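You operate a simulated robot arm through the tools that you are given. There is no shell and no other tool. Be economical: measure what you need, move in short steps, check, and stop when the job is done.

You are at the controls of a simulated robot arm. One attempt, no reset.

Task
Switch off, then tighten the long chain until the round gauge shows 4.
Fine: green lever to FREE to turn the orange knob, back to HOLD after. Where these are worked on the way, their far stop is far enough and under half their travel is too little: green lever.

It is judged by the outcome, as a careful person would: the job done as asked, and still so three seconds after it is handed in. It fails if anything else is knocked over, pushed out of place, dropped, spilled or broken.

Robot
A 6-joint arm with a two-finger parallel gripper on a trunk, on a base that drives. Base frame: it is fixed to the floor where the robot stands at the start and does not move with it; the origin is under the middle of the robot, x ahead of it, y to its left, z up. Units: mm, degrees, N and s.
With the tool pointing down near the work surface it reaches from about 300 to 700 mm from the robot's upright axis, wherever it stands. Its first joint turns from -166.0 to 166.0 degrees. Places, roughly: black lever [-2800, -1800, 600]; black-topped brass cap [-500, -600, 700]; blue knob [-2400, -2200, 800]; blue lever [-2700, -2200, 700]; blue-topped brass cap [-600, -600, 800]; gear case [-2300, -2500, 500]; green lever [-700, -400, 1000]; green-topped brass cap [-700, -800, 200]; main switch [500, 0, 900]; orange knob [-600, -400, 1100]; red hand wheel [-2600, -1900, 800]; red knob [-2400, -2200, 800]; red lever [-2600, -2400, 700]; red-topped brass cap [-700, -400, 700]; round gauge [-700, -400, 1200]; white knob [-600, -400, 500]. Payload 4.1 kg.
The TCP is the grasp point between the finger pads, 23 mm short of the fingertips. In the tool frame z runs along the fingers and y along their closing line. The gripper opens to 94 mm. The fingers are 38 mm wide and 10 mm thick; the gripper's body (54 by 96 mm) begins 39 mm behind the TCP.
Orientation is told as [roll, pitch, yaw] about the base's x, y, z axes, in that order, counted from this pose: with the fingers straight down and closing along the base's y, the tool's x points along the base's -x, its y along +y and its z along -z.

Tools
- The arm moves only by the tool step_arm. Its argument "commands" is a list of rows, each a list of 6 numbers: the shift along the tool's x, y, z in mm, then the turn, a rotation vector about the tool's x, y, z in degrees. In form: [[dx, dy, dz, rx, ry, rz], ...]. A call has 1 to 12 rows; each row is the pose to reach, as a shift and turn from the pose commanded when the call began, along the tool's axes at that moment. "jaw" is the gripper command, from -1 (shut) to 1 (fully open), values between in proportion, set as the call begins (left out, the last holds). Each row takes 0.2 s and may step no farther than 50 mm and 8.6 degrees from the row before; otherwise, or with a gripper value out of range, the whole call is refused. Where a pose cannot be reached the arm comes as near as it can. A force on the tool above 90 N (or 10 N above the force at the start of the call, whichever is more), or a blocked arm, ends the call early, and 0.2 s more pass. Each finger travels about 45 mm/s and halts on what it meets, pressing with about 43 N; the grip force reading is that of the motor and also rises with nothing between the fingers. The clock runs only during rows and for 0.2 s after the last one: add rows that repeat a pose to give the fingers time. The reply holds the time, the measured pose of the TCP, the force on the tool along the base axes, the opening and the grip force, in the units named above and with some noise, with the torque about the TCP (base axes, N m) and any sound that the robot's microphone picked up.
- Cameras (640 x 400 px; columns grow to the right, rows downward): "scene" is now at [-37.6, 95.4, 1403.9]; the picture's right is [-0.95, -0.30, -0.00], its down [-0.23, 0.73, -0.64] and it looks along [0.19, -0.61, -0.77] (base axes); focal length 214 px, centre (320, 200). "wrist" rides on the gripper at [86, 16, -74] in the tool frame; the picture's right is [-0.18, 0.98, 0.00], its down [-0.58, -0.11, -0.81] and it looks along [-0.79, -0.15, 0.59] (tool axes); focal length 243 px, centre (320, 200). There is no depth. A picture from a camera that has moved, and an enlarged one, comes with that camera's place and axes in the base frame and with its lens.
- get_image(camera): a new picture of that camera. No time passes.
- slide_trunk(by): slides the trunk up (or, below 0, down) by that many mm; the arm and the scene camera ride with it, the base frame stays. It gives what a move gives, with no picture.
- steer(legs): drives the robot by 1 to 6 legs, each [ahead, turn to the left] in mm and degrees, along the robot's own axes; the way and the turn of a leg run together, so that a leg with both is an arc; at most 1500 mm and 180 degrees a leg. The arm and the cameras ride along, it lands a little off, and it stops where it bumps. It gives what a move gives.
- pan_tilt(pan, tilt): turns the head with the scene camera to pan (to the left, within 155 degrees either way) and tilt (down, from -29 to 69), counted from straight ahead of the robot. It gives what a move gives.
- zoom(camera, box): a new picture of the part [left, top, right, bottom] of that camera's present view, enlarged. No time passes.
- close_job(): hands the job in; it is judged then, once.

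Work in short steps. Places have to be worked out from the pictures, the camera data and where the tool is seen: move nearer, look again, correct. Check each grasp and each placing, and mend what went wrong. You have 120 turns and 90 pictures in all, those below and enlarged ones among them. Open the gripper and draw the arm clear of the work before you hand the job in, unless the task says otherwise; then end with one line.

The tools are called after "Emit:" as name(argument=value, ...) on one line, values as JSON. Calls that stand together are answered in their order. step_arm: Moves the arm, as the interface text tells. Its arguments: {"type":"object","properties":{"commands":{"type":"array"},"jaw":{"type":"number"}},"required":["commands"]} The other tools are called the same way: slide_trunk (by) slides the trunk up or down; steer (legs) drives the base; pan_tilt (pan, tilt) turns the head that bears the scene camera; get_image (camera) takes a picture; zoom (camera, box) takes an enlarged picture of a part of a camera's view; close_job () hands the job in.

At the start:

```text
clock: 0.0
tool_pos: [-256.7, -256.5, 1186.9]
orientation: [0.0, 0.0, 0.0]
ft_force: [-0.4, 0.4, -0.2]
torque: [0.03, -0.01, -0.01]
grip_width: 93.9
grasp_force: 0.0
trunk travel left (down, up): [-375.0, 215.0]
robot x, y, heading: [-1.6, 0.6, -0.1]
head pan, tilt: [-72.5, 50.0]
```

scene: 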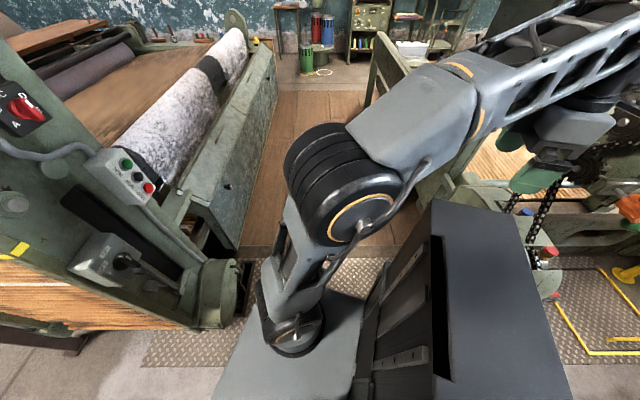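
wrist: 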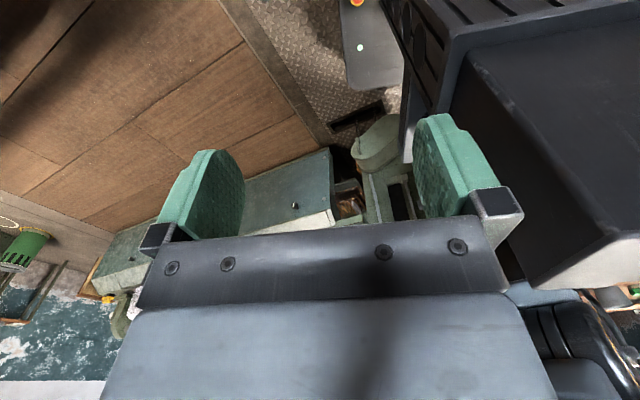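

The first view shows a loom to the left and a chain drive to the right. I look toward the main switch first, straight ahead.

Emit:
pan_tilt(pan=0, tilt=40)

Emit:
get_image(camera="scene")

Emit:
pan_tilt(pan=-140, tilt=25)

Emit:
get_image(camera="scene")

```text
clock: 1.4
tool_pos: [-257.4, -258.2, 1186.3]
orientation: [0.0, 0.0, 0.0]
ft_force: [-0.8, 0.6, 0.2]
torque: [-0.02, -0.03, 0.02]
grip_width: 94.1
grasp_force: 0.0
trunk travel left (down, up): [-375.0, 215.0]
robot x, y, heading: [-0.8, -3.3, -0.2]
head pan, tilt: [0.0, 40.0]
```

```text
87 pictures are left
camera scene: at [24.3, 168.7, 1418.1], right [0.0, -1.0, 0.0], down [-0.64, 0.0, -0.77], along [0.77, 0.0, -0.64], focal length 214 px, centre (320, 200)
```

scene: 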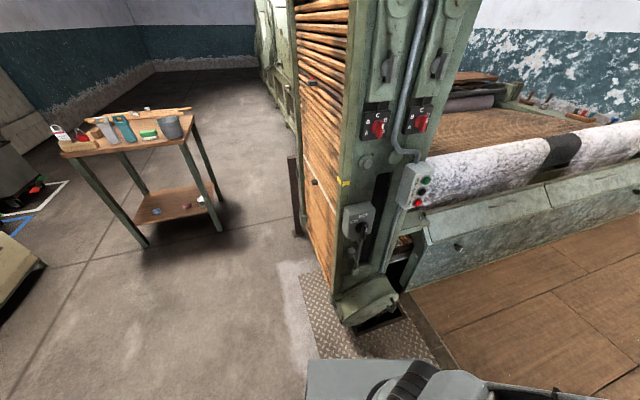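

```text
clock: 3.7
tool_pos: [-257.4, -258.3, 1186.5]
orientation: [0.0, 0.1, -0.1]
ft_force: [-0.4, 0.0, -0.8]
torque: [0.03, -0.01, 0.05]
grip_width: 93.9
grasp_force: 0.1
trunk travel left (down, up): [-375.0, 215.0]
robot x, y, heading: [0.3, 2.8, 0.1]
head pan, tilt: [-140.0, 25.0]
```

```text
86 pictures are left
camera scene: at [-131.3, 109.6, 1441.4], right [-0.64, 0.77, 0.0], down [0.32, 0.27, -0.91], along [-0.69, -0.58, -0.42], focal length 214 px, centre (320, 200)
```

scene: 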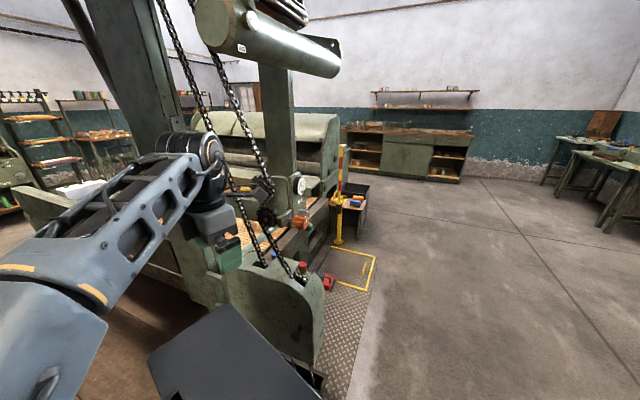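

The grey box with a lever at about (358,230) matches the main switch. I look closer at it from the front, and then at the gauge region.

Emit:
zoom(camera="scene", box=[190, 130, 350, 310])

Emit:
pan_tilt(pan=-15, tilt=40)

Emit:
zoom(camera="scene", box=[220, 80, 400, 300])

```text
2.22 times, centred on (270, 220) of scene
camera zoom: at [-131.3, 109.6, 1441.4], right [-0.64, 0.77, 0.0], down [0.32, 0.27, -0.91], along [-0.69, -0.58, -0.42], focal length 477 px, centre (431, 156)
```

zoom: 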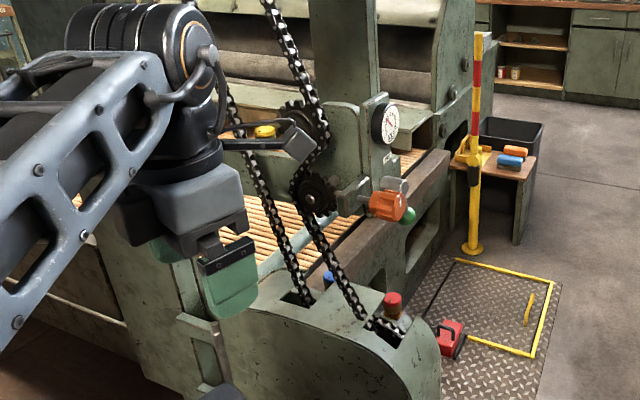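

```text
clock: 5.7
tool_pos: [-256.9, -257.4, 1186.1]
orientation: [-0.1, 0.0, 0.0]
ft_force: [0.2, 0.2, 0.5]
torque: [-0.01, 0.04, -0.02]
grip_width: 94.2
grasp_force: 0.1
trunk travel left (down, up): [-375.0, 215.0]
robot x, y, heading: [1.9, 1.7, 0.2]
head pan, tilt: [-15.0, 40.0]
```

```text
1.82 times, centred on (310, 190) of scene
camera zoom: at [21.4, 146.8, 1418.2], right [-0.26, -0.97, 0.0], down [-0.62, 0.17, -0.77], along [0.74, -0.2, -0.64], focal length 390 px, centre (338, 218)
```

zoom: 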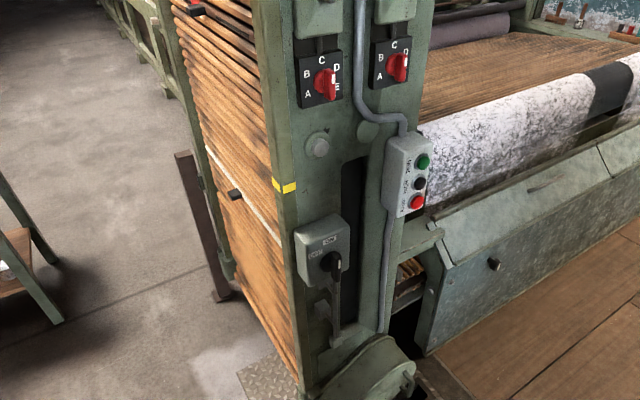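

I zoom on the switch box to read its labels.

Emit:
zoom(camera="scene", box=[290, 190, 330, 220])

Emit:
zoom(camera="scene", box=[280, 180, 360, 290])

```text
13.33 times, centred on (310, 205) of scene
camera zoom: at [21.4, 146.8, 1418.2], right [-0.26, -0.97, 0.0], down [-0.62, 0.17, -0.77], along [0.74, -0.2, -0.64], focal length 2860 px, centre (453, 133)
```

zoom: 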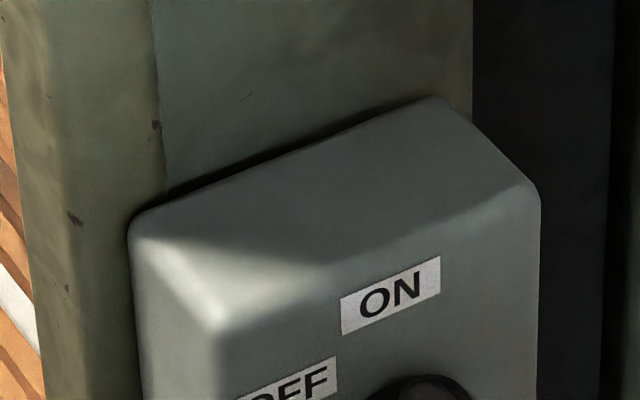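

```text
3.64 times, centred on (320, 235) of scene
camera zoom: at [21.4, 146.8, 1418.2], right [-0.26, -0.97, 0.0], down [-0.62, 0.17, -0.77], along [0.74, -0.2, -0.64], focal length 780 px, centre (320, 73)
```

zoom: 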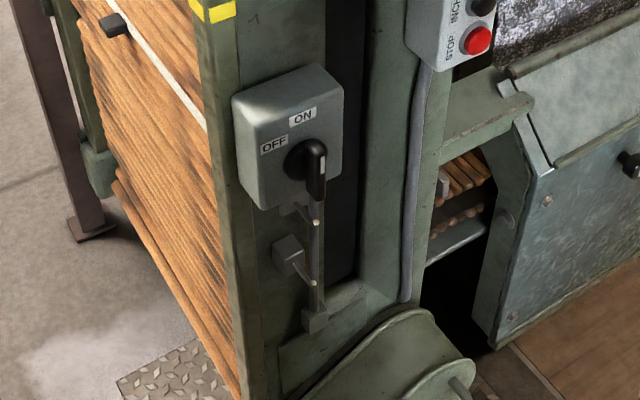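

The main switch is a rotary handle, labelled ON at the top and OFF at the left, facing the robot. I swing the arm round the right side to the front, keeping its height.

Emit:
step_arm(commands=[[-36, -31, 0, 0, 0, 0], [-75.5, -57, 0, 0, 0, 0], [-118, -78, 0, 0, 0, 0], [-163, -94, 0, 0, 0, 0], [-210, -103, 0, 0, 0, 0], [-257, -106, 0, 0, 0, 0], [-304, -103, 0, 0, 0, 0], [-351, -94, 0, 0, 0, 0], [-396, -78, 0, 0, 0, 0], [-438.5, -57, 0, 0, 0, 0], [-478, -31, 0, 0, 0, 0], [-514, 0, 0, 0, 0, 0]], jaw=0)

```text
clock: 8.3
tool_pos: [256.0, -256.3, 1187.1]
orientation: [0.0, 0.0, 0.0]
ft_force: [0.1, 0.1, 0.0]
torque: [0.01, 0.0, 0.0]
grip_width: 47.0
grasp_force: 0.0
trunk travel left (down, up): [-375.0, 215.0]
robot x, y, heading: [2.2, 3.5, -0.1]
head pan, tilt: [-15.0, 40.0]
```

I back the base up a little for room to work at the switch with a horizontal tool.

Emit:
steer(legs=[[-200, 0]])

Emit:
step_arm(commands=[[0, 40, 10, 0, -8, 0], [0, 80, 20, 0, -16, 0], [0, 120, 30, 0, -24, 0], [0, 160, 40, 0, -32, 0], [0, 200, 50, 0, -40, 0], [0, 240, 60, 0, -48, 0], [0, 270, 70, 0, -56, 0], [-20, 290, 80, 0, -64, 0], [-40, 290, 90, 0, -72, 0], [-60, 290, 100, 0, -80, 0], [-70, 290, 110, 0, -85, 0], [-80, 290, 120, 0, -90, 0]])

Emit:
get_image(camera="wrist")

Emit:
get_image(camera="scene")

```text
clock: 9.9
tool_pos: [53.4, -257.8, 1187.4]
orientation: [-0.1, -0.1, -0.1]
ft_force: [-0.4, 0.0, -0.6]
torque: [0.02, 0.0, -0.01]
grip_width: 47.0
grasp_force: 0.1
trunk travel left (down, up): [-375.0, 215.0]
robot x, y, heading: [-196.6, 3.1, 0.0]
head pan, tilt: [-15.0, 40.0]
```

```text
clock: 11.0
tool_pos: [86.2, -121.7, 1092.5]
orientation: [9.9, -23.7, -6.2]
ft_force: [0.4, -0.2, -1.0]
torque: [0.05, 0.02, -0.02]
grip_width: 47.1
grasp_force: 0.0
trunk travel left (down, up): [-375.0, 215.0]
robot x, y, heading: [-198.3, 3.7, -0.2]
head pan, tilt: [-15.0, 40.0]
stopped in row 5: the arm was blocked; the commanded pose is now the measured one
```

```text
81 pictures are left
camera wrist: at [-22.2, -108.4, 1127.6], right [0.21, 0.95, 0.23], down [0.19, -0.27, 0.94], along [0.96, -0.15, -0.24], focal length 243 px, centre (320, 200)
```

wrist: 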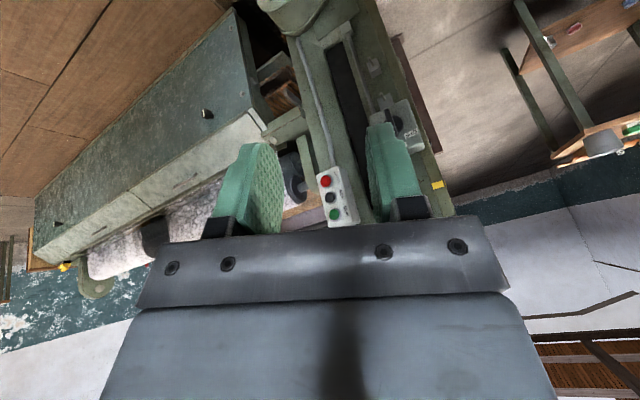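

```text
80 pictures are left
camera scene: at [-177.3, 146.6, 1418.2], right [-0.26, -0.97, 0.0], down [-0.62, 0.17, -0.77], along [0.74, -0.2, -0.64], focal length 214 px, centre (320, 200)
```

scene: 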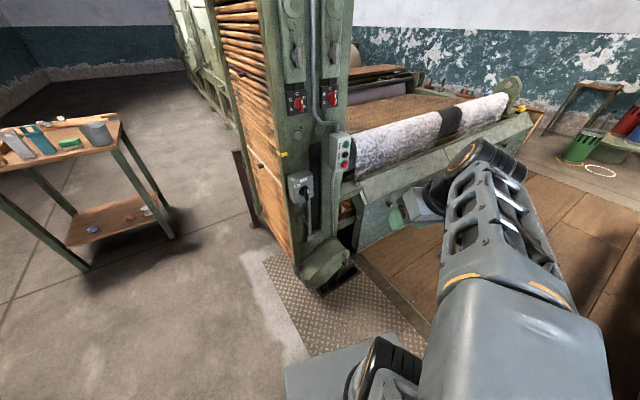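

The arm was blocked because the wrist came too close to the trunk. I move the tool outward and turn it about its axis so that the wrist camera ends up on top.

Emit:
step_arm(commands=[[-38, 1, 18, 0, 0, -8.5], [-77, 3, 35, 0, 0, -17], [-116, 4, 53, 0, 0, -25.5], [-154, 6, 71, 0, 0, -34], [-154, 6, 71, 0, 0, -42.5], [-154, 6, 71, 0, 0, -51], [-154, 6, 71, 0, 0, -59.5], [-154, 6, 71, 0, 0, -68], [-154, 6, 71, 0, 0, -76.5], [-154, 6, 71, 0, 0, -85], [-154, 6, 71, 0, 0, -93.5], [-154, 6, 71, 0, 0, -102]])

Emit:
step_arm(commands=[[0, 0, 0, 0, 0, -8.5], [0, 0, 0, 0, 0, -17], [0, 0, 0, 0, 0, -25.5], [0, 0, 0, 0, 0, -34], [0, 0, 0, 0, 0, -42.5], [0, 0, 0, 0, 0, -51], [0, 0, 0, 0, 0, -59.5], [0, 0, 0, 0, 0, -68], [0, 0, 0, 0, 0, -76], [0, 0, 0, 0, 0, -78]])

```text
clock: 13.6
tool_pos: [256.0, -121.9, 1090.6]
orientation: [-25.4, -4.0, 98.9]
ft_force: [-0.3, -0.1, 0.8]
torque: [-0.01, 0.02, -0.01]
grip_width: 47.5
grasp_force: 0.2
trunk travel left (down, up): [-375.0, 215.0]
robot x, y, heading: [-197.2, 2.3, -0.0]
head pan, tilt: [-15.0, 40.0]
```

```text
clock: 15.8
tool_pos: [266.0, 22.7, 1094.7]
orientation: [-8.3, 23.7, 170.6]
ft_force: [-0.6, 0.1, -0.7]
torque: [0.02, -0.01, 0.01]
grip_width: 47.0
grasp_force: 0.1
out of reach, approached as far as the arm can: row 6, 7, 8, 9, 10
trunk travel left (down, up): [-375.0, 215.0]
robot x, y, heading: [-197.8, -1.3, -0.1]
head pan, tilt: [-15.0, 40.0]
```

The tool now points obliquely forward with the camera above. I level it to point straight at the switch box, going down to its height.

Emit:
step_arm(commands=[[-5, 1, 18, 0.1, 8.2, -1.3], [-11, 2, 36, 0.2, 16.4, -2.5], [-16, 3, 54, 0.4, 24.6, -3.8], [-22, 4, 73, 0.5, 32.8, -5.1], [-27, 5, 91, 0.6, 41, -6.4], [-33, 6, 109, 0.8, 49.2, -7.6], [-38, 7, 127, 0.9, 57.4, -8.9], [-44, 8, 145, 1, 65.6, -10.2]])

Emit:
get_image(camera="wrist")

```text
clock: 17.6
tool_pos: [285.7, 60.9, 950.1]
orientation: [-32.3, 89.7, 146.8]
ft_force: [0.3, 1.8, -0.4]
torque: [0.03, 0.0, -0.07]
grip_width: 47.1
grasp_force: 0.0
out of reach, approached as far as the arm can: row 4, 5, 6, 7, 8
trunk travel left (down, up): [-375.0, 215.0]
robot x, y, heading: [-200.3, 2.8, -0.5]
head pan, tilt: [-15.0, 40.0]
```

```text
79 pictures are left
camera wrist: at [212.3, 45.5, 1036.6], right [-0.02, -0.98, -0.19], down [-0.81, 0.12, -0.58], along [0.59, 0.14, -0.79], focal length 243 px, centre (320, 200)
```

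wrist: 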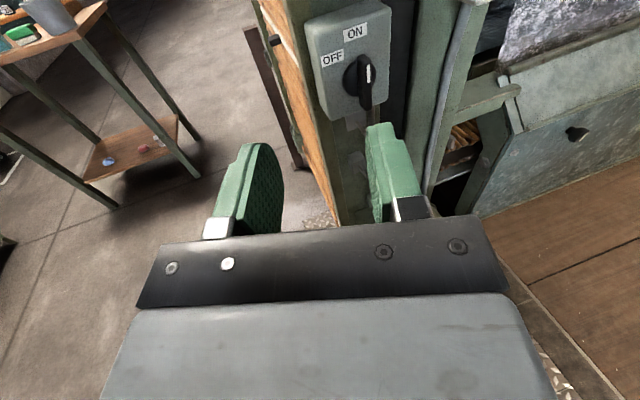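

The tool is level and points at the box. I zoom to see how the handle stands.

Emit:
zoom(camera="wrist", box=[300, 0, 420, 120])

```text
3.33 times, centred on (360, 60) of wrist
camera zoom: at [212.3, 45.5, 1036.6], right [-0.02, -0.98, -0.19], down [-0.81, 0.12, -0.58], along [0.59, 0.14, -0.79], focal length 809 px, centre (187, 667)
```

zoom: 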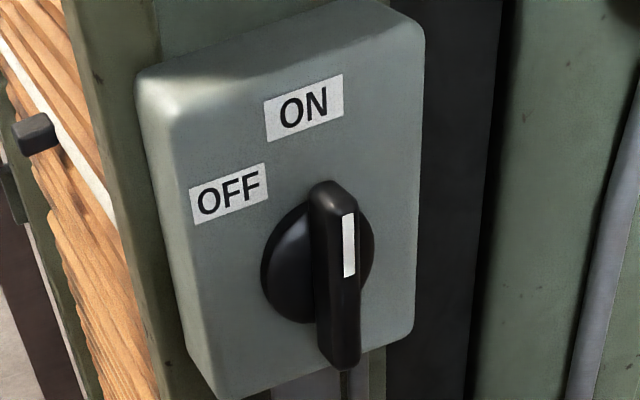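

The handle is a vertical bar pointing at ON, with OFF to its upper left, so it turns counter-clockwise. I move closer and line up with it.

Emit:
step_arm(commands=[[-27, 16, 38, 0, 0, 0], [-54, 32, 76, 0, 0, 0], [-80, 47, 114, 0, 0, 0]], jaw=0.2)

Emit:
get_image(camera="wrist")

```text
clock: 18.4
tool_pos: [394.5, 75.4, 874.3]
orientation: [-25.7, 89.7, 152.1]
ft_force: [0.1, 0.1, 1.0]
torque: [0.01, 0.02, -0.02]
grip_width: 56.4
grasp_force: 0.0
out of reach, approached as far as the arm can: row 1, 2, 3
trunk travel left (down, up): [-375.0, 215.0]
robot x, y, heading: [-199.3, 0.7, -0.0]
head pan, tilt: [-15.0, 40.0]
```

```text
77 pictures are left
camera wrist: at [320.1, 60.7, 962.0], right [-0.04, -0.98, -0.19], down [-0.8, 0.14, -0.58], along [0.59, 0.13, -0.79], focal length 243 px, centre (320, 200)
```

wrist: 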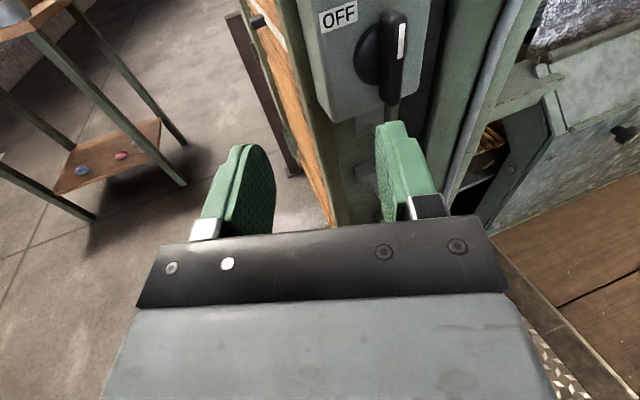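

The tool can't turn further this way because a wrist joint is at its limit, and the handle needs that same direction. I turn the gripper half round (the fingers are symmetric) to free the joint.

Emit:
step_arm(commands=[[0, 0, 0, 0, 0, 8.5], [0, 0, 0, 0, 0, 17], [0, 0, 0, 0, 0, 25.5], [0, 0, 0, 0, 0, 34], [0, 0, 0, 0, 0, 42.5], [0, 0, 0, 0, 0, 51], [0, 0, 0, 0, 0, 59.5], [0, 0, 0, 0, 0, 68], [0, 0, 0, 0, 0, 76.5], [0, 0, 0, 0, 0, 85], [0, 0, 0, 0, 0, 90]])

Emit:
step_arm(commands=[[0, 0, 0, 0, 0, 8.5], [0, 0, 0, 0, 0, 17], [0, 0, 0, 0, 0, 25.5], [0, 0, 0, 0, 0, 34], [0, 0, 0, 0, 0, 42.5], [0, 0, 0, 0, 0, 51], [0, 0, 0, 0, 0, 59.5], [0, 0, 0, 0, 0, 68], [0, 0, 0, 0, 0, 76.5], [0, 0, 0, 0, 0, 85], [0, 0, 0, 0, 0, 90]])

Emit:
get_image(camera="wrist")

```text
clock: 20.8
tool_pos: [391.8, 90.6, 877.3]
orientation: [-90.0, -0.3, 89.5]
ft_force: [0.2, 0.6, -0.5]
torque: [-0.02, -0.01, 0.0]
grip_width: 56.3
grasp_force: 0.2
out of reach, approached as far as the arm can: row 1, 2, 3, 4, 5, 6, 7, 8, 9, 10, 11
trunk travel left (down, up): [-375.0, 215.0]
robot x, y, heading: [-195.9, -2.0, -0.2]
head pan, tilt: [-15.0, 40.0]
```

```text
clock: 23.2
tool_pos: [397.8, 93.4, 884.3]
orientation: [-80.3, -88.8, 80.1]
ft_force: [-0.2, -0.5, -0.7]
torque: [0.0, -0.03, 0.0]
grip_width: 56.3
grasp_force: 0.0
out of reach, approached as far as the arm can: row 11
trunk travel left (down, up): [-375.0, 215.0]
robot x, y, heading: [-195.9, 1.2, -0.1]
head pan, tilt: [-15.0, 40.0]
```

```text
76 pictures are left
camera wrist: at [323.0, 108.5, 798.5], right [0.0, 0.99, 0.16], down [-0.8, -0.1, 0.59], along [0.59, -0.13, 0.79], focal length 243 px, centre (320, 200)
```

wrist: 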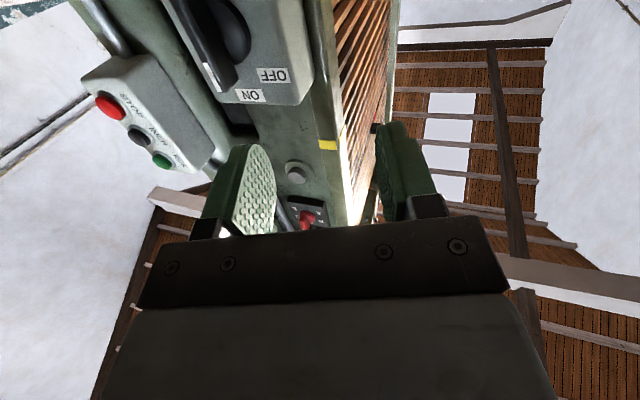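

Now I test whether the tool can shift right to y≈14.

Emit:
step_arm(commands=[[3, -20, 0, 0, 0, 0], [5, -40, 0, 0, 0, 0], [8, -60, 0, 0, 0, 0], [12, -79, 0, 0, 0, 0], [12, -79, 0, 0, 0, 0]])

```text
clock: 24.4
tool_pos: [398.2, 74.4, 884.4]
orientation: [-71.0, -88.6, 68.9]
ft_force: [0.5, 0.3, 0.0]
torque: [0.0, -0.01, -0.01]
grip_width: 56.4
grasp_force: 0.0
out of reach, approached as far as the arm can: row 1, 2, 3, 4, 5
trunk travel left (down, up): [-375.0, 215.0]
robot x, y, heading: [-200.1, -3.1, 0.1]
head pan, tilt: [-15.0, 40.0]
```

It stays stuck at y≈74, so I look at the arm itself to understand the limit.

Emit:
pan_tilt(pan=-20, tilt=55)

Emit:
get_image(camera="scene")

```text
clock: 25.2
tool_pos: [398.0, 75.4, 885.0]
orientation: [-71.5, -88.6, 69.4]
ft_force: [1.3, 0.1, 0.0]
torque: [0.0, -0.01, -0.01]
grip_width: 56.3
grasp_force: 0.0
trunk travel left (down, up): [-375.0, 215.0]
robot x, y, heading: [-194.2, -1.1, -0.2]
head pan, tilt: [-20.0, 55.0]
```

```text
75 pictures are left
camera scene: at [-191.5, 144.3, 1397.5], right [-0.34, -0.94, 0.0], down [-0.77, 0.28, -0.57], along [0.54, -0.2, -0.82], focal length 214 px, centre (320, 200)
```

scene: 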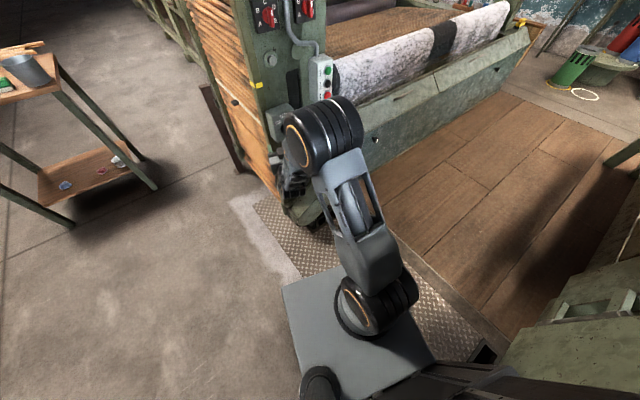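

The arm is limited for a pose this far right relative to the base. I shift the whole robot about 110 mm to the right with a turn, a back-up, a turn back and a short forward leg.

Emit:
steer(legs=[[0, 45], [-155, 0], [0, -45], [60, 0]])

```text
clock: 31.3
tool_pos: [349.9, -41.1, 885.6]
orientation: [-71.3, -88.5, 68.7]
ft_force: [-0.1, -0.6, -0.4]
torque: [0.03, -0.01, -0.03]
grip_width: 56.3
grasp_force: 0.0
trunk travel left (down, up): [-375.0, 215.0]
robot x, y, heading: [-250.6, -107.0, -0.4]
head pan, tilt: [-20.0, 55.0]
```

The robot is shifted. I line up with the handle: y≈14, z≈870.

Emit:
step_arm(commands=[[8, 28, 25, 0, 0, 0], [15, 55, 50, 0, 0, 0], [15, 55, 50, 0, 0, 0]])

Emit:
get_image(camera="wrist")

Emit:
get_image(camera="scene")

```text
clock: 32.1
tool_pos: [403.1, 10.6, 868.0]
orientation: [-69.9, -88.6, 67.0]
ft_force: [-0.3, 0.0, 0.5]
torque: [-0.02, -0.03, -0.01]
grip_width: 56.5
grasp_force: 0.2
trunk travel left (down, up): [-375.0, 215.0]
robot x, y, heading: [-251.4, -109.1, -0.5]
head pan, tilt: [-20.0, 55.0]
```

```text
74 pictures are left
camera wrist: at [328.7, 28.8, 782.7], right [0.05, 0.99, 0.16], down [-0.8, -0.06, 0.59], along [0.59, -0.16, 0.79], focal length 243 px, centre (320, 200)
```

wrist: 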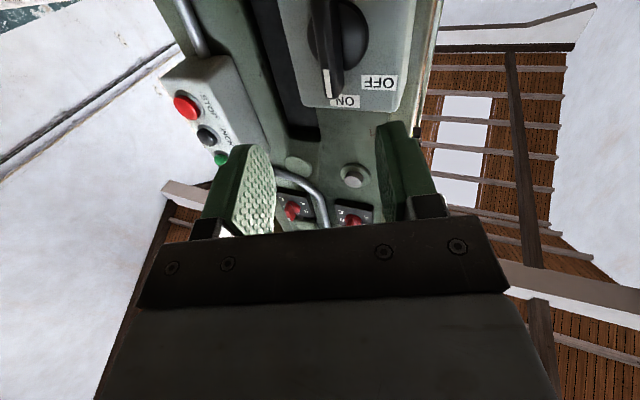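

```text
73 pictures are left
camera scene: at [-240.3, 35.3, 1397.4], right [-0.35, -0.94, 0.0], down [-0.77, 0.29, -0.57], along [0.54, -0.2, -0.82], focal length 214 px, centre (320, 200)
```

scene: 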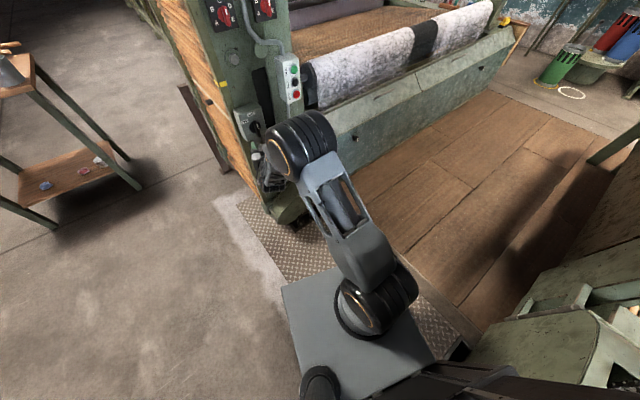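

The handle bar comes out at about x 525, y 9, z 857 (z 819–893). I approach to just short of it and check.

Emit:
step_arm(commands=[[5, -1, 30, 0, 0, 0], [10, -1, 60, 0, 0, 0], [10, -1, 80, 0, 0, 0], [10, -1, 80, 0, 0, 0]])

Emit:
get_image(camera="wrist")

Emit:
zoom(camera="scene", box=[210, 80, 330, 180])

```text
clock: 33.1
tool_pos: [480.8, 6.9, 858.6]
orientation: [-71.1, -88.8, 68.3]
ft_force: [-0.1, 0.2, -0.3]
torque: [0.02, -0.03, 0.0]
grip_width: 56.4
grasp_force: 0.0
trunk travel left (down, up): [-375.0, 215.0]
robot x, y, heading: [-249.8, -110.1, -0.8]
head pan, tilt: [-20.0, 55.0]
```

```text
72 pictures are left
camera wrist: at [407.3, 23.5, 772.4], right [0.05, 0.99, 0.16], down [-0.81, -0.06, 0.59], along [0.59, -0.16, 0.79], focal length 243 px, centre (320, 200)
```

wrist: 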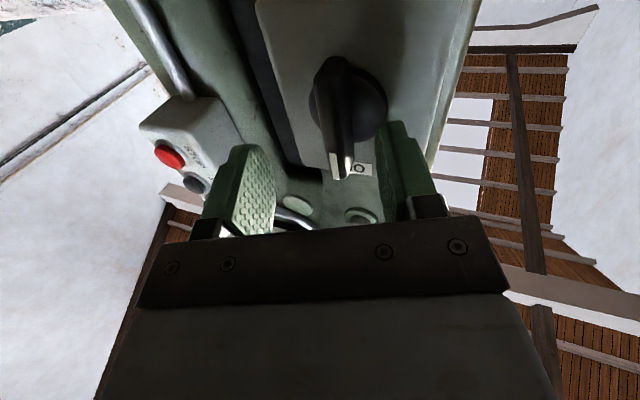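

```text
4.00 times, centred on (270, 130) of scene
camera zoom: at [-240.4, 35.1, 1397.4], right [-0.35, -0.94, 0.0], down [-0.77, 0.29, -0.57], along [0.54, -0.2, -0.82], focal length 858 px, centre (520, 480)
```

zoom: 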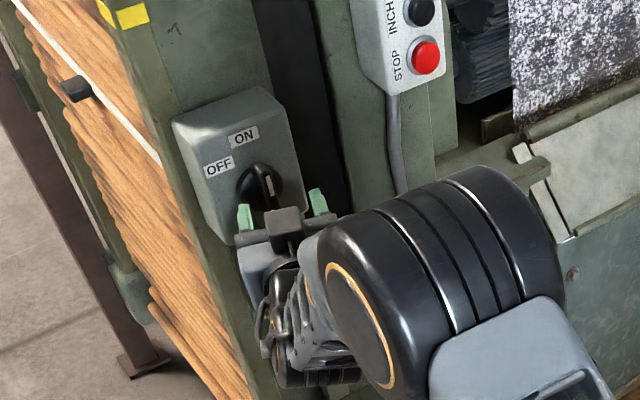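

The bar lies between the fingers, centred near y≈12. I shift 5 mm and go in 38 mm, slowly.

Emit:
step_arm(commands=[[0, 5, 10, 0, 0, 0], [0, 5, 20, 0, 0, 0], [0, 5, 30, 0, 0, 0], [0, 5, 38, 0, 0, 0], [0, 5, 38, 0, 0, 0]])

Emit:
get_image(camera="wrist")

```text
clock: 34.0
tool_pos: [508.5, 15.8, 853.3]
orientation: [-56.5, -88.1, 54.1]
ft_force: [-23.3, 2.1, 5.5]
torque: [0.25, -0.54, 0.87]
grip_width: 56.3
grasp_force: 0.0
trunk travel left (down, up): [-375.0, 215.0]
robot x, y, heading: [-251.8, -111.3, -0.4]
head pan, tilt: [-20.0, 55.0]
stopped in row 4: the force on the tool passed its limit at 101 N (the readings are from after the stop); the commanded pose is now the measured one
```

```text
70 pictures are left
camera wrist: at [433.5, 31.5, 767.0], right [0.04, 0.99, 0.16], down [-0.8, -0.06, 0.6], along [0.6, -0.15, 0.79], focal length 243 px, centre (320, 200)
```

wrist: 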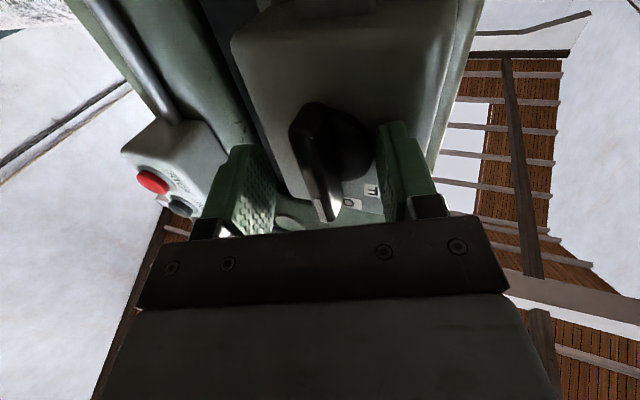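

The fingertips met the box or collar. I back off 4 mm and close on the bar.

Emit:
step_arm(commands=[[0, 0, -4, 0, 0, 0], [0, 0, -4, 0, 0, 0]])

Emit:
step_arm(commands=[[0, 0, 0, 0, 0, 0], [0, 0, 0, 0, 0, 0], [0, 0, 0, 0, 0, 0], [0, 0, 0, 0, 0, 0], [0, 0, 0, 0, 0, 0]], jaw=-1)

Emit:
get_image(camera="wrist")

```text
clock: 34.6
tool_pos: [506.0, 14.1, 851.3]
orientation: [-52.0, -87.9, 49.6]
ft_force: [0.1, 3.2, 0.3]
torque: [-0.06, 0.04, 0.09]
grip_width: 58.1
grasp_force: 2.2
trunk travel left (down, up): [-375.0, 215.0]
robot x, y, heading: [-249.4, -110.9, -0.1]
head pan, tilt: [-20.0, 55.0]
```

```text
clock: 35.8
tool_pos: [503.2, 13.7, 850.8]
orientation: [-52.1, -87.9, 49.5]
ft_force: [-38.3, 14.3, -2.5]
torque: [-0.03, -0.45, 1.33]
grip_width: 17.7
grasp_force: 45.1
trunk travel left (down, up): [-375.0, 215.0]
robot x, y, heading: [-247.4, -108.6, -0.0]
head pan, tilt: [-20.0, 55.0]
```

```text
69 pictures are left
camera wrist: at [427.4, 30.3, 765.6], right [0.05, 0.99, 0.15], down [-0.8, -0.06, 0.6], along [0.6, -0.15, 0.78], focal length 243 px, centre (320, 200)
```

wrist: 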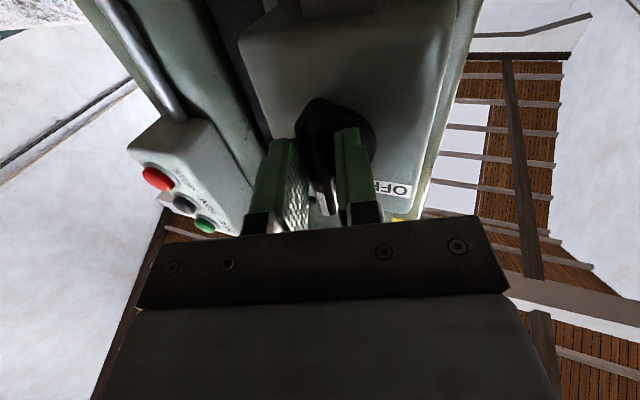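

Gripped at 17.7 mm. I turn counter-clockwise as seen from the robot, 30° first.

Emit:
step_arm(commands=[[0, 0, -1, 0, 0, -7.5], [0, 0, -1, 0, 0, -15], [0, 0, -1, 0, 0, -22.5], [0, 0, -1, 0, 0, -30]])

Emit:
zoom(camera="scene", box=[210, 80, 330, 180])

```text
clock: 36.8
tool_pos: [504.0, 11.4, 852.8]
orientation: [-87.9, -58.5, 85.6]
ft_force: [-34.7, -11.7, -2.7]
torque: [0.34, -0.73, 1.24]
grip_width: 18.1
grasp_force: 44.9
trunk travel left (down, up): [-375.0, 215.0]
robot x, y, heading: [-250.5, -108.1, -0.5]
head pan, tilt: [-20.0, 55.0]
```

```text
4.00 times, centred on (270, 130) of scene
camera zoom: at [-245.5, 34.0, 1397.7], right [-0.35, -0.94, 0.0], down [-0.77, 0.29, -0.58], along [0.54, -0.2, -0.82], focal length 858 px, centre (520, 480)
```

zoom: 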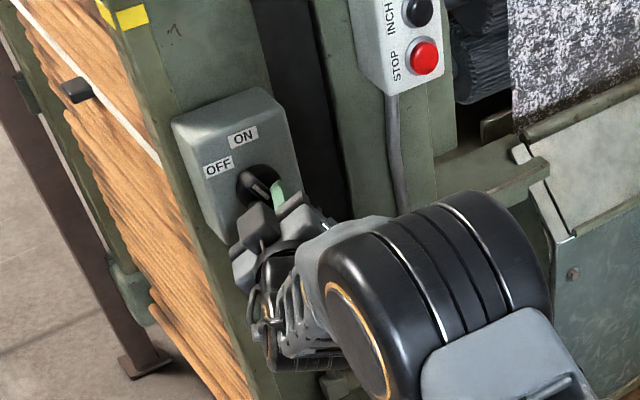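

Turning works: the pointer is moving toward OFF with little torque. I continue another 30°.

Emit:
step_arm(commands=[[0, 0, -2, 0, 0, -7.5], [0, 0, -2, 0, 0, -15], [0, 0, -2, 0, 0, -22.5], [0, 0, -2, 0, 0, -30]])

Emit:
zoom(camera="scene", box=[230, 90, 300, 150])

```text
clock: 37.8
tool_pos: [502.1, 8.2, 855.7]
orientation: [-89.0, -28.4, 86.8]
ft_force: [-23.8, -33.8, 12.7]
torque: [0.15, -0.43, 0.9]
grip_width: 15.3
grasp_force: 44.7
trunk travel left (down, up): [-375.0, 215.0]
robot x, y, heading: [-248.3, -113.6, -0.6]
head pan, tilt: [-20.0, 55.0]
```

```text
6.67 times, centred on (265, 120) of scene
camera zoom: at [-245.9, 31.2, 1398.1], right [-0.35, -0.94, 0.0], down [-0.77, 0.29, -0.58], along [0.54, -0.2, -0.82], focal length 1430 px, centre (687, 733)
```

zoom: 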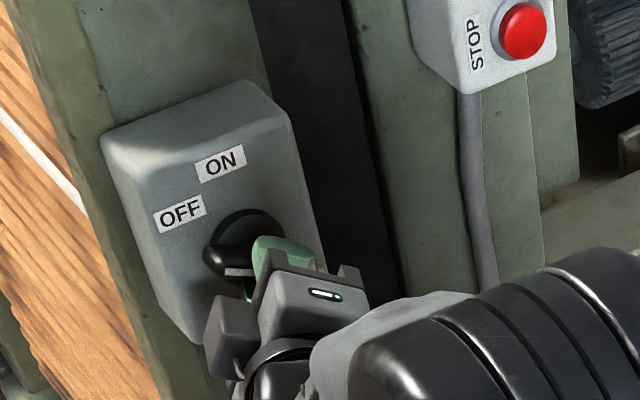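

The pointer looks close to OFF or past it. I open the jaws and back off to see where it rests.

Emit:
step_arm(commands=[[0, 0, 0, 0, 0, 0], [0, 0, 0, 0, 0, 0], [0, 0, -30, 0, 0, 0], [0, 0, -60, 0, 0, 0], [0, 0, -90, 0, 0, 0]], jaw=0.2)

Emit:
get_image(camera="wrist")

Emit:
zoom(camera="scene", box=[230, 90, 300, 150])

```text
clock: 39.0
tool_pos: [412.6, 17.7, 851.5]
orientation: [-88.6, -28.4, 86.9]
ft_force: [0.2, -0.1, 0.0]
torque: [-0.04, -0.01, -0.01]
grip_width: 56.6
grasp_force: 0.1
trunk travel left (down, up): [-375.0, 215.0]
robot x, y, heading: [-248.0, -109.0, -0.2]
head pan, tilt: [-20.0, 55.0]
```

```text
66 pictures are left
camera wrist: at [334.6, -47.9, 800.2], right [0.01, 0.63, -0.78], down [-0.78, 0.49, 0.39], along [0.63, 0.6, 0.49], focal length 243 px, centre (320, 200)
```

wrist: 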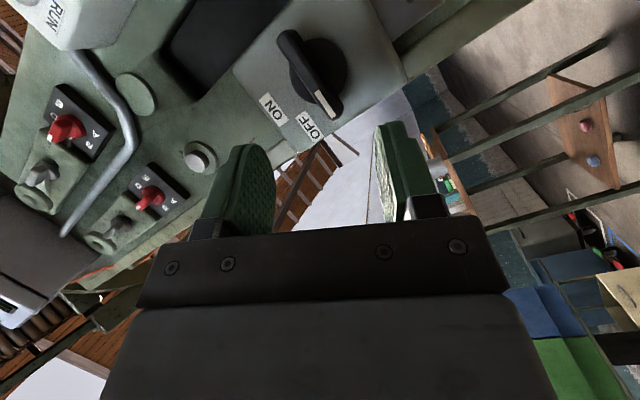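

```text
6.67 times, centred on (265, 120) of scene
camera zoom: at [-242.4, 35.1, 1397.4], right [-0.35, -0.94, 0.0], down [-0.77, 0.28, -0.57], along [0.54, -0.2, -0.82], focal length 1430 px, centre (687, 733)
```

zoom: 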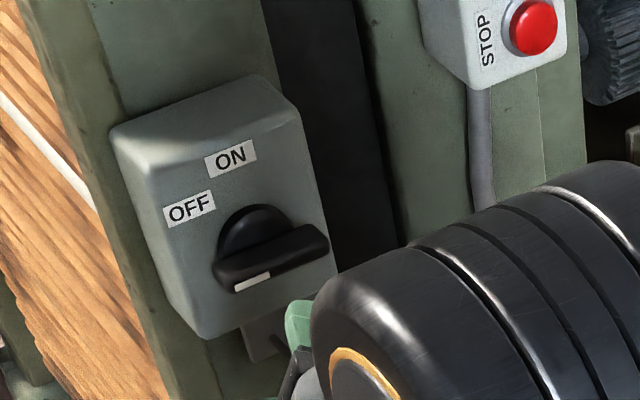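

The pointer now lies roughly level. I zoom in to compare it with the OFF label.

Emit:
zoom(camera="wrist", box=[220, 0, 420, 170])

```text
2.35 times, centred on (320, 85) of wrist
camera zoom: at [334.6, -47.9, 800.2], right [0.01, 0.63, -0.78], down [-0.78, 0.49, 0.39], along [0.63, 0.6, 0.49], focal length 571 px, centre (320, 471)
```

zoom: 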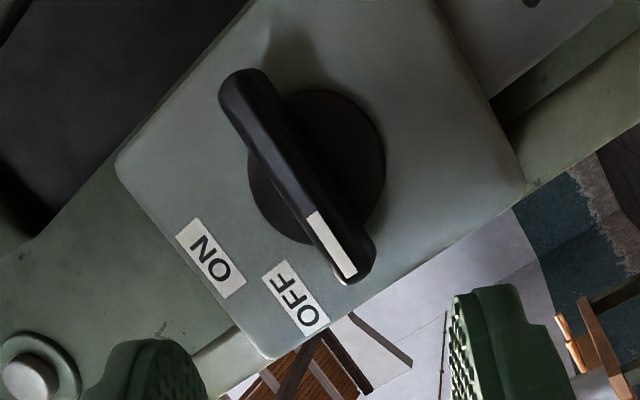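

The handle lies exactly a quarter turn from ON, the white mark at the OFF side, so the switch is off. Next I study the chain tensioner.

Emit:
step_arm(commands=[[0, 0, -40, 0, 0, 0], [0, 0, -60, 0, 0, 0]])

Emit:
pan_tilt(pan=-140, tilt=45)

Emit:
get_image(camera="scene")

Emit:
pan_tilt(pan=-130, tilt=30)

Emit:
get_image(camera="scene")

```text
clock: 39.6
tool_pos: [353.0, 19.6, 855.0]
orientation: [-88.7, -28.2, 86.8]
ft_force: [-0.3, 0.0, 0.8]
torque: [0.01, 0.01, -0.02]
grip_width: 56.2
grasp_force: 0.1
trunk travel left (down, up): [-375.0, 215.0]
robot x, y, heading: [-247.9, -104.0, -0.3]
head pan, tilt: [-20.0, 55.0]
```

```text
clock: 41.6
tool_pos: [354.4, 20.6, 854.3]
orientation: [-88.5, -28.4, 86.9]
ft_force: [0.2, 0.6, 0.2]
torque: [0.01, 0.02, -0.02]
grip_width: 56.3
grasp_force: 0.0
trunk travel left (down, up): [-375.0, 215.0]
robot x, y, heading: [-249.7, -109.1, -0.2]
head pan, tilt: [-140.0, 45.0]
```

```text
63 pictures are left
camera scene: at [-372.6, 8.2, 1410.9], right [-0.64, 0.77, 0.0], down [0.54, 0.45, -0.71], along [-0.54, -0.45, -0.71], focal length 214 px, centre (320, 200)
```

scene: 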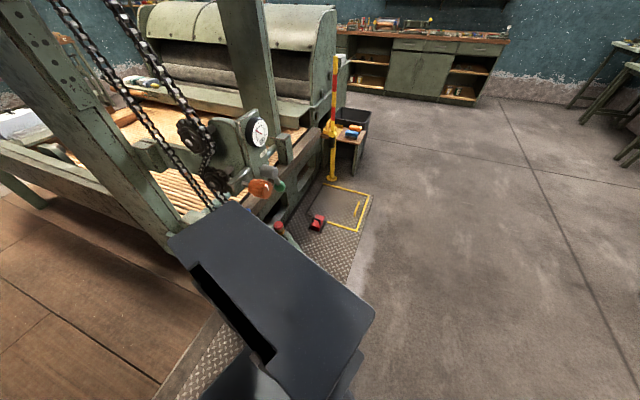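

```text
clock: 42.4
tool_pos: [353.9, 19.8, 853.7]
orientation: [-88.7, -28.4, 86.9]
ft_force: [-0.6, 0.3, 0.2]
torque: [0.05, 0.01, -0.01]
grip_width: 56.5
grasp_force: 0.1
trunk travel left (down, up): [-375.0, 215.0]
robot x, y, heading: [-249.6, -107.7, -0.2]
head pan, tilt: [-130.0, 30.0]
```

```text
62 pictures are left
camera scene: at [-368.6, -8.7, 1433.4], right [-0.76, 0.65, 0.0], down [0.32, 0.38, -0.87], along [-0.56, -0.66, -0.5], focal length 214 px, centre (320, 200)
```

scene: 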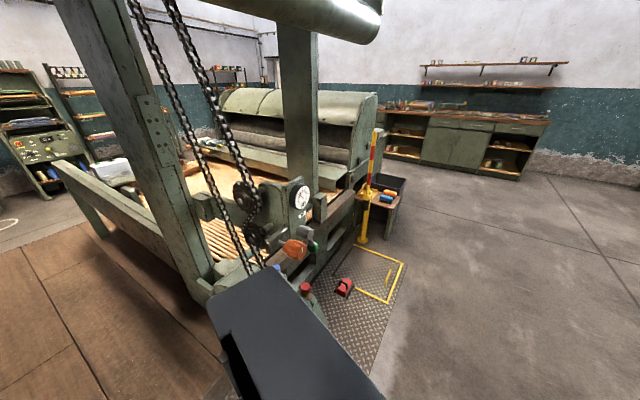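

I zoom in on the gauge, knob and lever.

Emit:
zoom(camera="scene", box=[220, 165, 350, 300])

Emit:
zoom(camera="scene", box=[275, 175, 330, 215])

```text
2.96 times, centred on (285, 232) of scene
camera zoom: at [-368.6, -8.7, 1433.4], right [-0.76, 0.65, 0.0], down [0.32, 0.38, -0.87], along [-0.56, -0.66, -0.5], focal length 636 px, centre (424, 104)
```

zoom: 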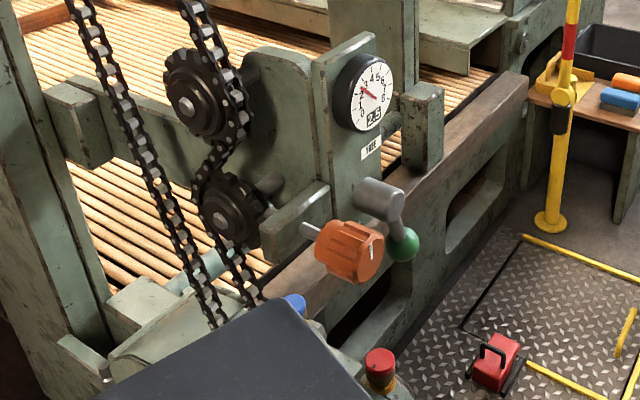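

```text
10.00 times, centred on (302, 195) of scene
camera zoom: at [-368.6, -8.7, 1433.4], right [-0.76, 0.65, 0.0], down [0.32, 0.38, -0.87], along [-0.56, -0.66, -0.5], focal length 2145 px, centre (495, 250)
```

zoom: 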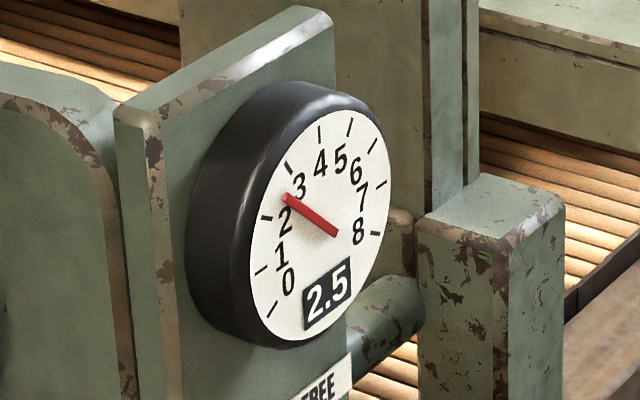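

The gauge reads 2.5 with a digital readout. The knob and lever face +y, so I'll stand on the open floor in front of them, facing -y.

Emit:
steer(legs=[[0, -50], [-730, 0], [0, -40]])

Emit:
pan_tilt(pan=0, tilt=30)

Emit:
get_image(camera="scene")

```text
clock: 50.5
tool_pos: [-582.2, -153.8, 854.7]
orientation: [-88.6, -28.4, -3.8]
ft_force: [0.2, -0.6, 0.1]
torque: [-0.02, 0.01, 0.02]
grip_width: 56.4
grasp_force: 0.1
trunk travel left (down, up): [-375.0, 215.0]
robot x, y, heading: [-701.0, 451.0, -91.1]
head pan, tilt: [-130.0, 30.0]
```

```text
clock: 52.6
tool_pos: [-581.4, -152.5, 854.7]
orientation: [-88.7, -28.4, -3.8]
ft_force: [-0.1, -0.2, 0.0]
torque: [0.05, -0.01, -0.02]
grip_width: 56.3
grasp_force: 0.1
trunk travel left (down, up): [-375.0, 215.0]
robot x, y, heading: [-703.1, 454.1, -91.1]
head pan, tilt: [0.0, 30.0]
```

```text
59 pictures are left
camera scene: at [-537.9, 421.3, 1433.5], right [-1.0, 0.02, 0.0], down [0.01, 0.5, -0.87], along [-0.02, -0.87, -0.5], focal length 214 px, centre (320, 200)
```

scene: 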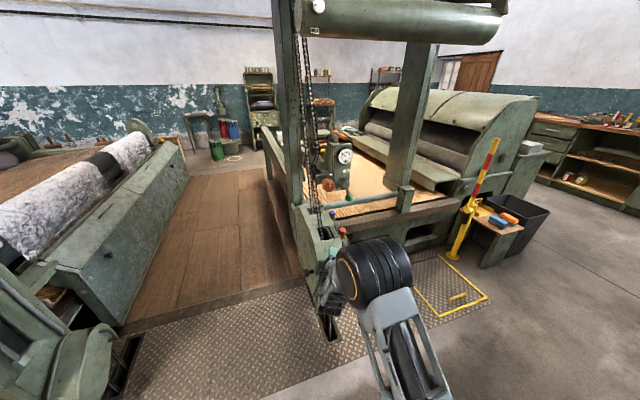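

I stand in front of the assembly. Zooming in on gauge, knob and lever.

Emit:
zoom(camera="scene", box=[300, 130, 380, 250])

Emit:
zoom(camera="scene", box=[315, 140, 360, 210])

```text
3.33 times, centred on (340, 190) of scene
camera zoom: at [-537.9, 421.3, 1433.5], right [-1.0, 0.02, 0.0], down [0.01, 0.5, -0.87], along [-0.02, -0.87, -0.5], focal length 715 px, centre (253, 233)
```

zoom: 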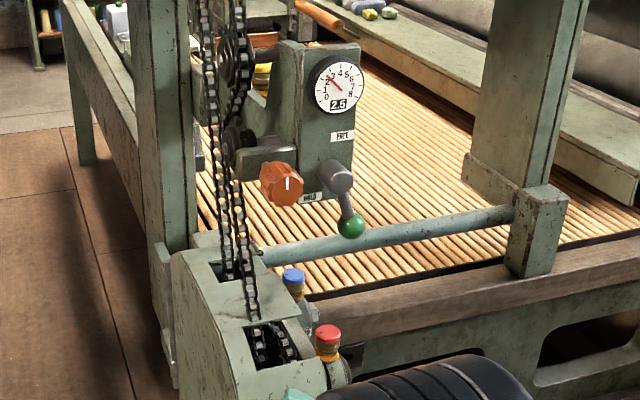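

```text
5.71 times, centred on (338, 175) of scene
camera zoom: at [-537.9, 421.3, 1433.5], right [-1.0, 0.02, 0.0], down [0.01, 0.5, -0.87], along [-0.02, -0.87, -0.5], focal length 1226 px, centre (220, 343)
```

zoom: 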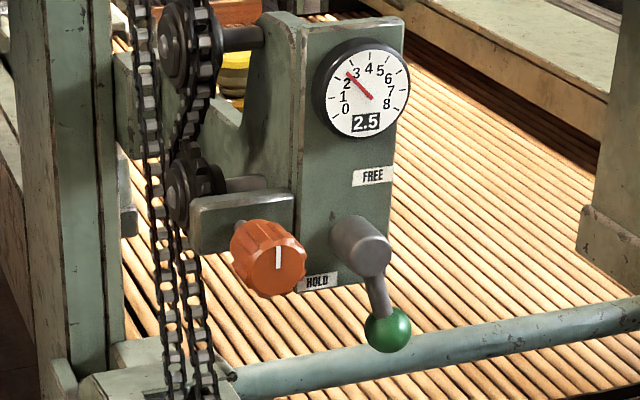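

The layout is clear: the green lever hangs down at HOLD, with FREE above and the orange knob to its left. I raise the trunk and turn the gripper back so the wrist camera is on top.

Emit:
slide_trunk(by=180)

Emit:
step_arm(commands=[[0, 0, 0, 0, 0, -8.5], [0, 0, 0, 0, 0, -17], [0, 0, 0, 0, 0, -25.5], [0, 0, 0, 0, 0, -34], [0, 0, 0, 0, 0, -42.5], [0, 0, 0, 0, 0, -51], [0, 0, 0, 0, 0, -59.5], [0, 0, 0, 0, 0, -60]])

Emit:
step_arm(commands=[[0, 0, 0, 0, 0, -8.5], [0, 0, 0, 0, 0, -17], [0, 0, 0, 0, 0, -25.5], [0, 0, 0, 0, 0, -34], [0, 0, 0, 0, 0, -42.5], [0, 0, 0, 0, 0, -51], [0, 0, 0, 0, 0, -59.5], [0, 0, 0, 0, 0, -60]])

Emit:
get_image(camera="wrist")

```text
clock: 54.6
tool_pos: [-582.0, -152.8, 1033.4]
orientation: [-88.6, -28.4, -3.9]
ft_force: [0.7, -0.6, 0.7]
torque: [0.01, -0.01, 0.02]
grip_width: 56.2
grasp_force: 0.0
trunk travel left (down, up): [-555.0, 35.0]
robot x, y, heading: [-706.9, 456.1, -90.8]
head pan, tilt: [0.0, 30.0]
```

```text
clock: 56.4
tool_pos: [-582.5, -152.8, 1034.8]
orientation: [-88.4, 31.8, -2.3]
ft_force: [0.2, -0.2, -0.3]
torque: [-0.02, 0.03, -0.01]
grip_width: 56.3
grasp_force: 0.0
trunk travel left (down, up): [-555.0, 35.0]
robot x, y, heading: [-709.4, 455.1, -91.1]
head pan, tilt: [0.0, 30.0]
```

```text
clock: 58.2
tool_pos: [-582.1, -153.6, 1033.9]
orientation: [54.0, 87.9, 141.1]
ft_force: [0.1, 0.3, -0.6]
torque: [-0.03, 0.02, -0.02]
grip_width: 56.5
grasp_force: 0.1
trunk travel left (down, up): [-555.0, 35.0]
robot x, y, heading: [-704.5, 452.2, -90.8]
head pan, tilt: [0.0, 30.0]
```

```text
56 pictures are left
camera wrist: at [-591.1, -80.5, 1123.1], right [-0.99, 0.06, -0.15], down [0.14, 0.81, -0.57], along [0.09, -0.58, -0.81], focal length 243 px, centre (320, 200)
```

wrist: 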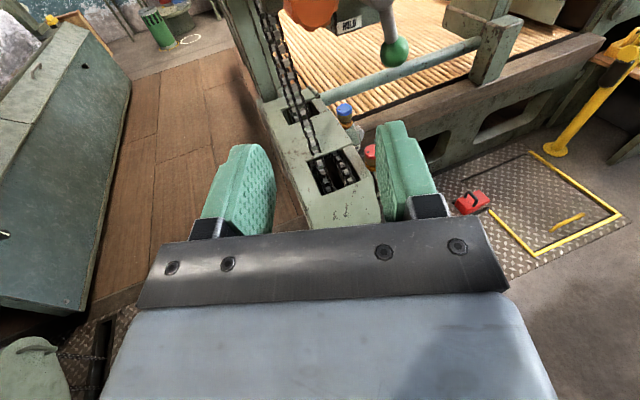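

Triangulation puts the ball at about (-691,-432,953), the hub near (-675,-415,1031) and the knob front near (-597,-357,1048). The base has to move right and forward for the arm to work here.

Emit:
steer(legs=[[0, -51], [248, 0], [0, 52]])

Emit:
pan_tilt(pan=15, tilt=35)

Emit:
get_image(camera="scene")

Emit:
get_image(camera="wrist")

```text
clock: 64.6
tool_pos: [-776.0, -302.5, 1036.5]
orientation: [52.6, 88.0, 139.8]
ft_force: [0.1, -0.5, 1.1]
torque: [-0.02, 0.0, 0.01]
grip_width: 56.6
grasp_force: 0.2
trunk travel left (down, up): [-555.0, 35.0]
robot x, y, heading: [-900.6, 301.8, -90.7]
head pan, tilt: [0.0, 30.0]
```

```text
clock: 65.4
tool_pos: [-775.3, -302.9, 1034.5]
orientation: [52.4, 88.0, 139.5]
ft_force: [0.9, 0.0, 0.4]
torque: [-0.02, 0.01, -0.03]
grip_width: 56.3
grasp_force: 0.1
trunk travel left (down, up): [-555.0, 35.0]
robot x, y, heading: [-902.3, 300.9, -90.8]
head pan, tilt: [15.0, 35.0]
```

```text
55 pictures are left
camera scene: at [-711.8, 277.0, 1605.7], right [-0.97, -0.25, 0.0], down [-0.14, 0.56, -0.82], along [0.2, -0.79, -0.57], focal length 214 px, centre (320, 200)
```

scene: 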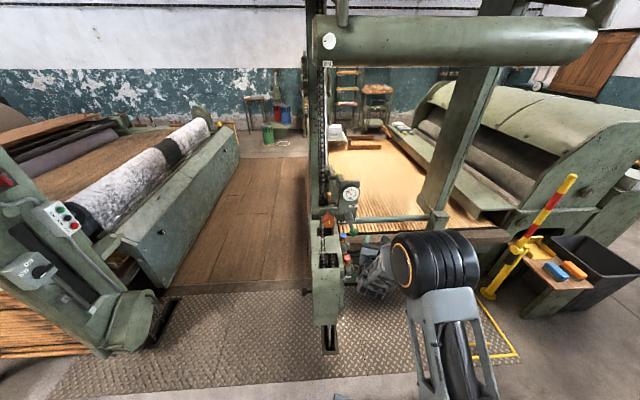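

```text
54 pictures are left
camera wrist: at [-785.6, -230.1, 1123.1], right [-0.99, 0.05, -0.16], down [0.13, 0.81, -0.57], along [0.1, -0.58, -0.81], focal length 243 px, centre (320, 200)
```

wrist: 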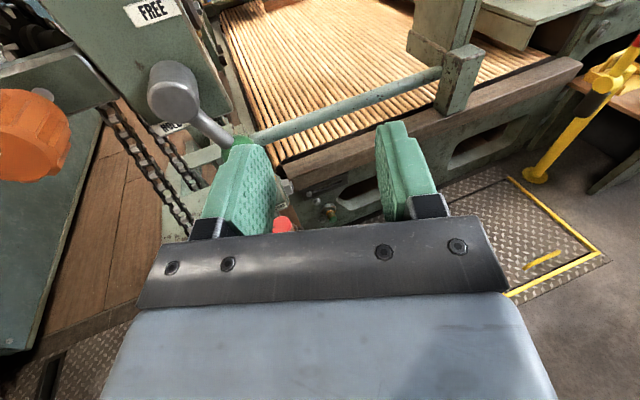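

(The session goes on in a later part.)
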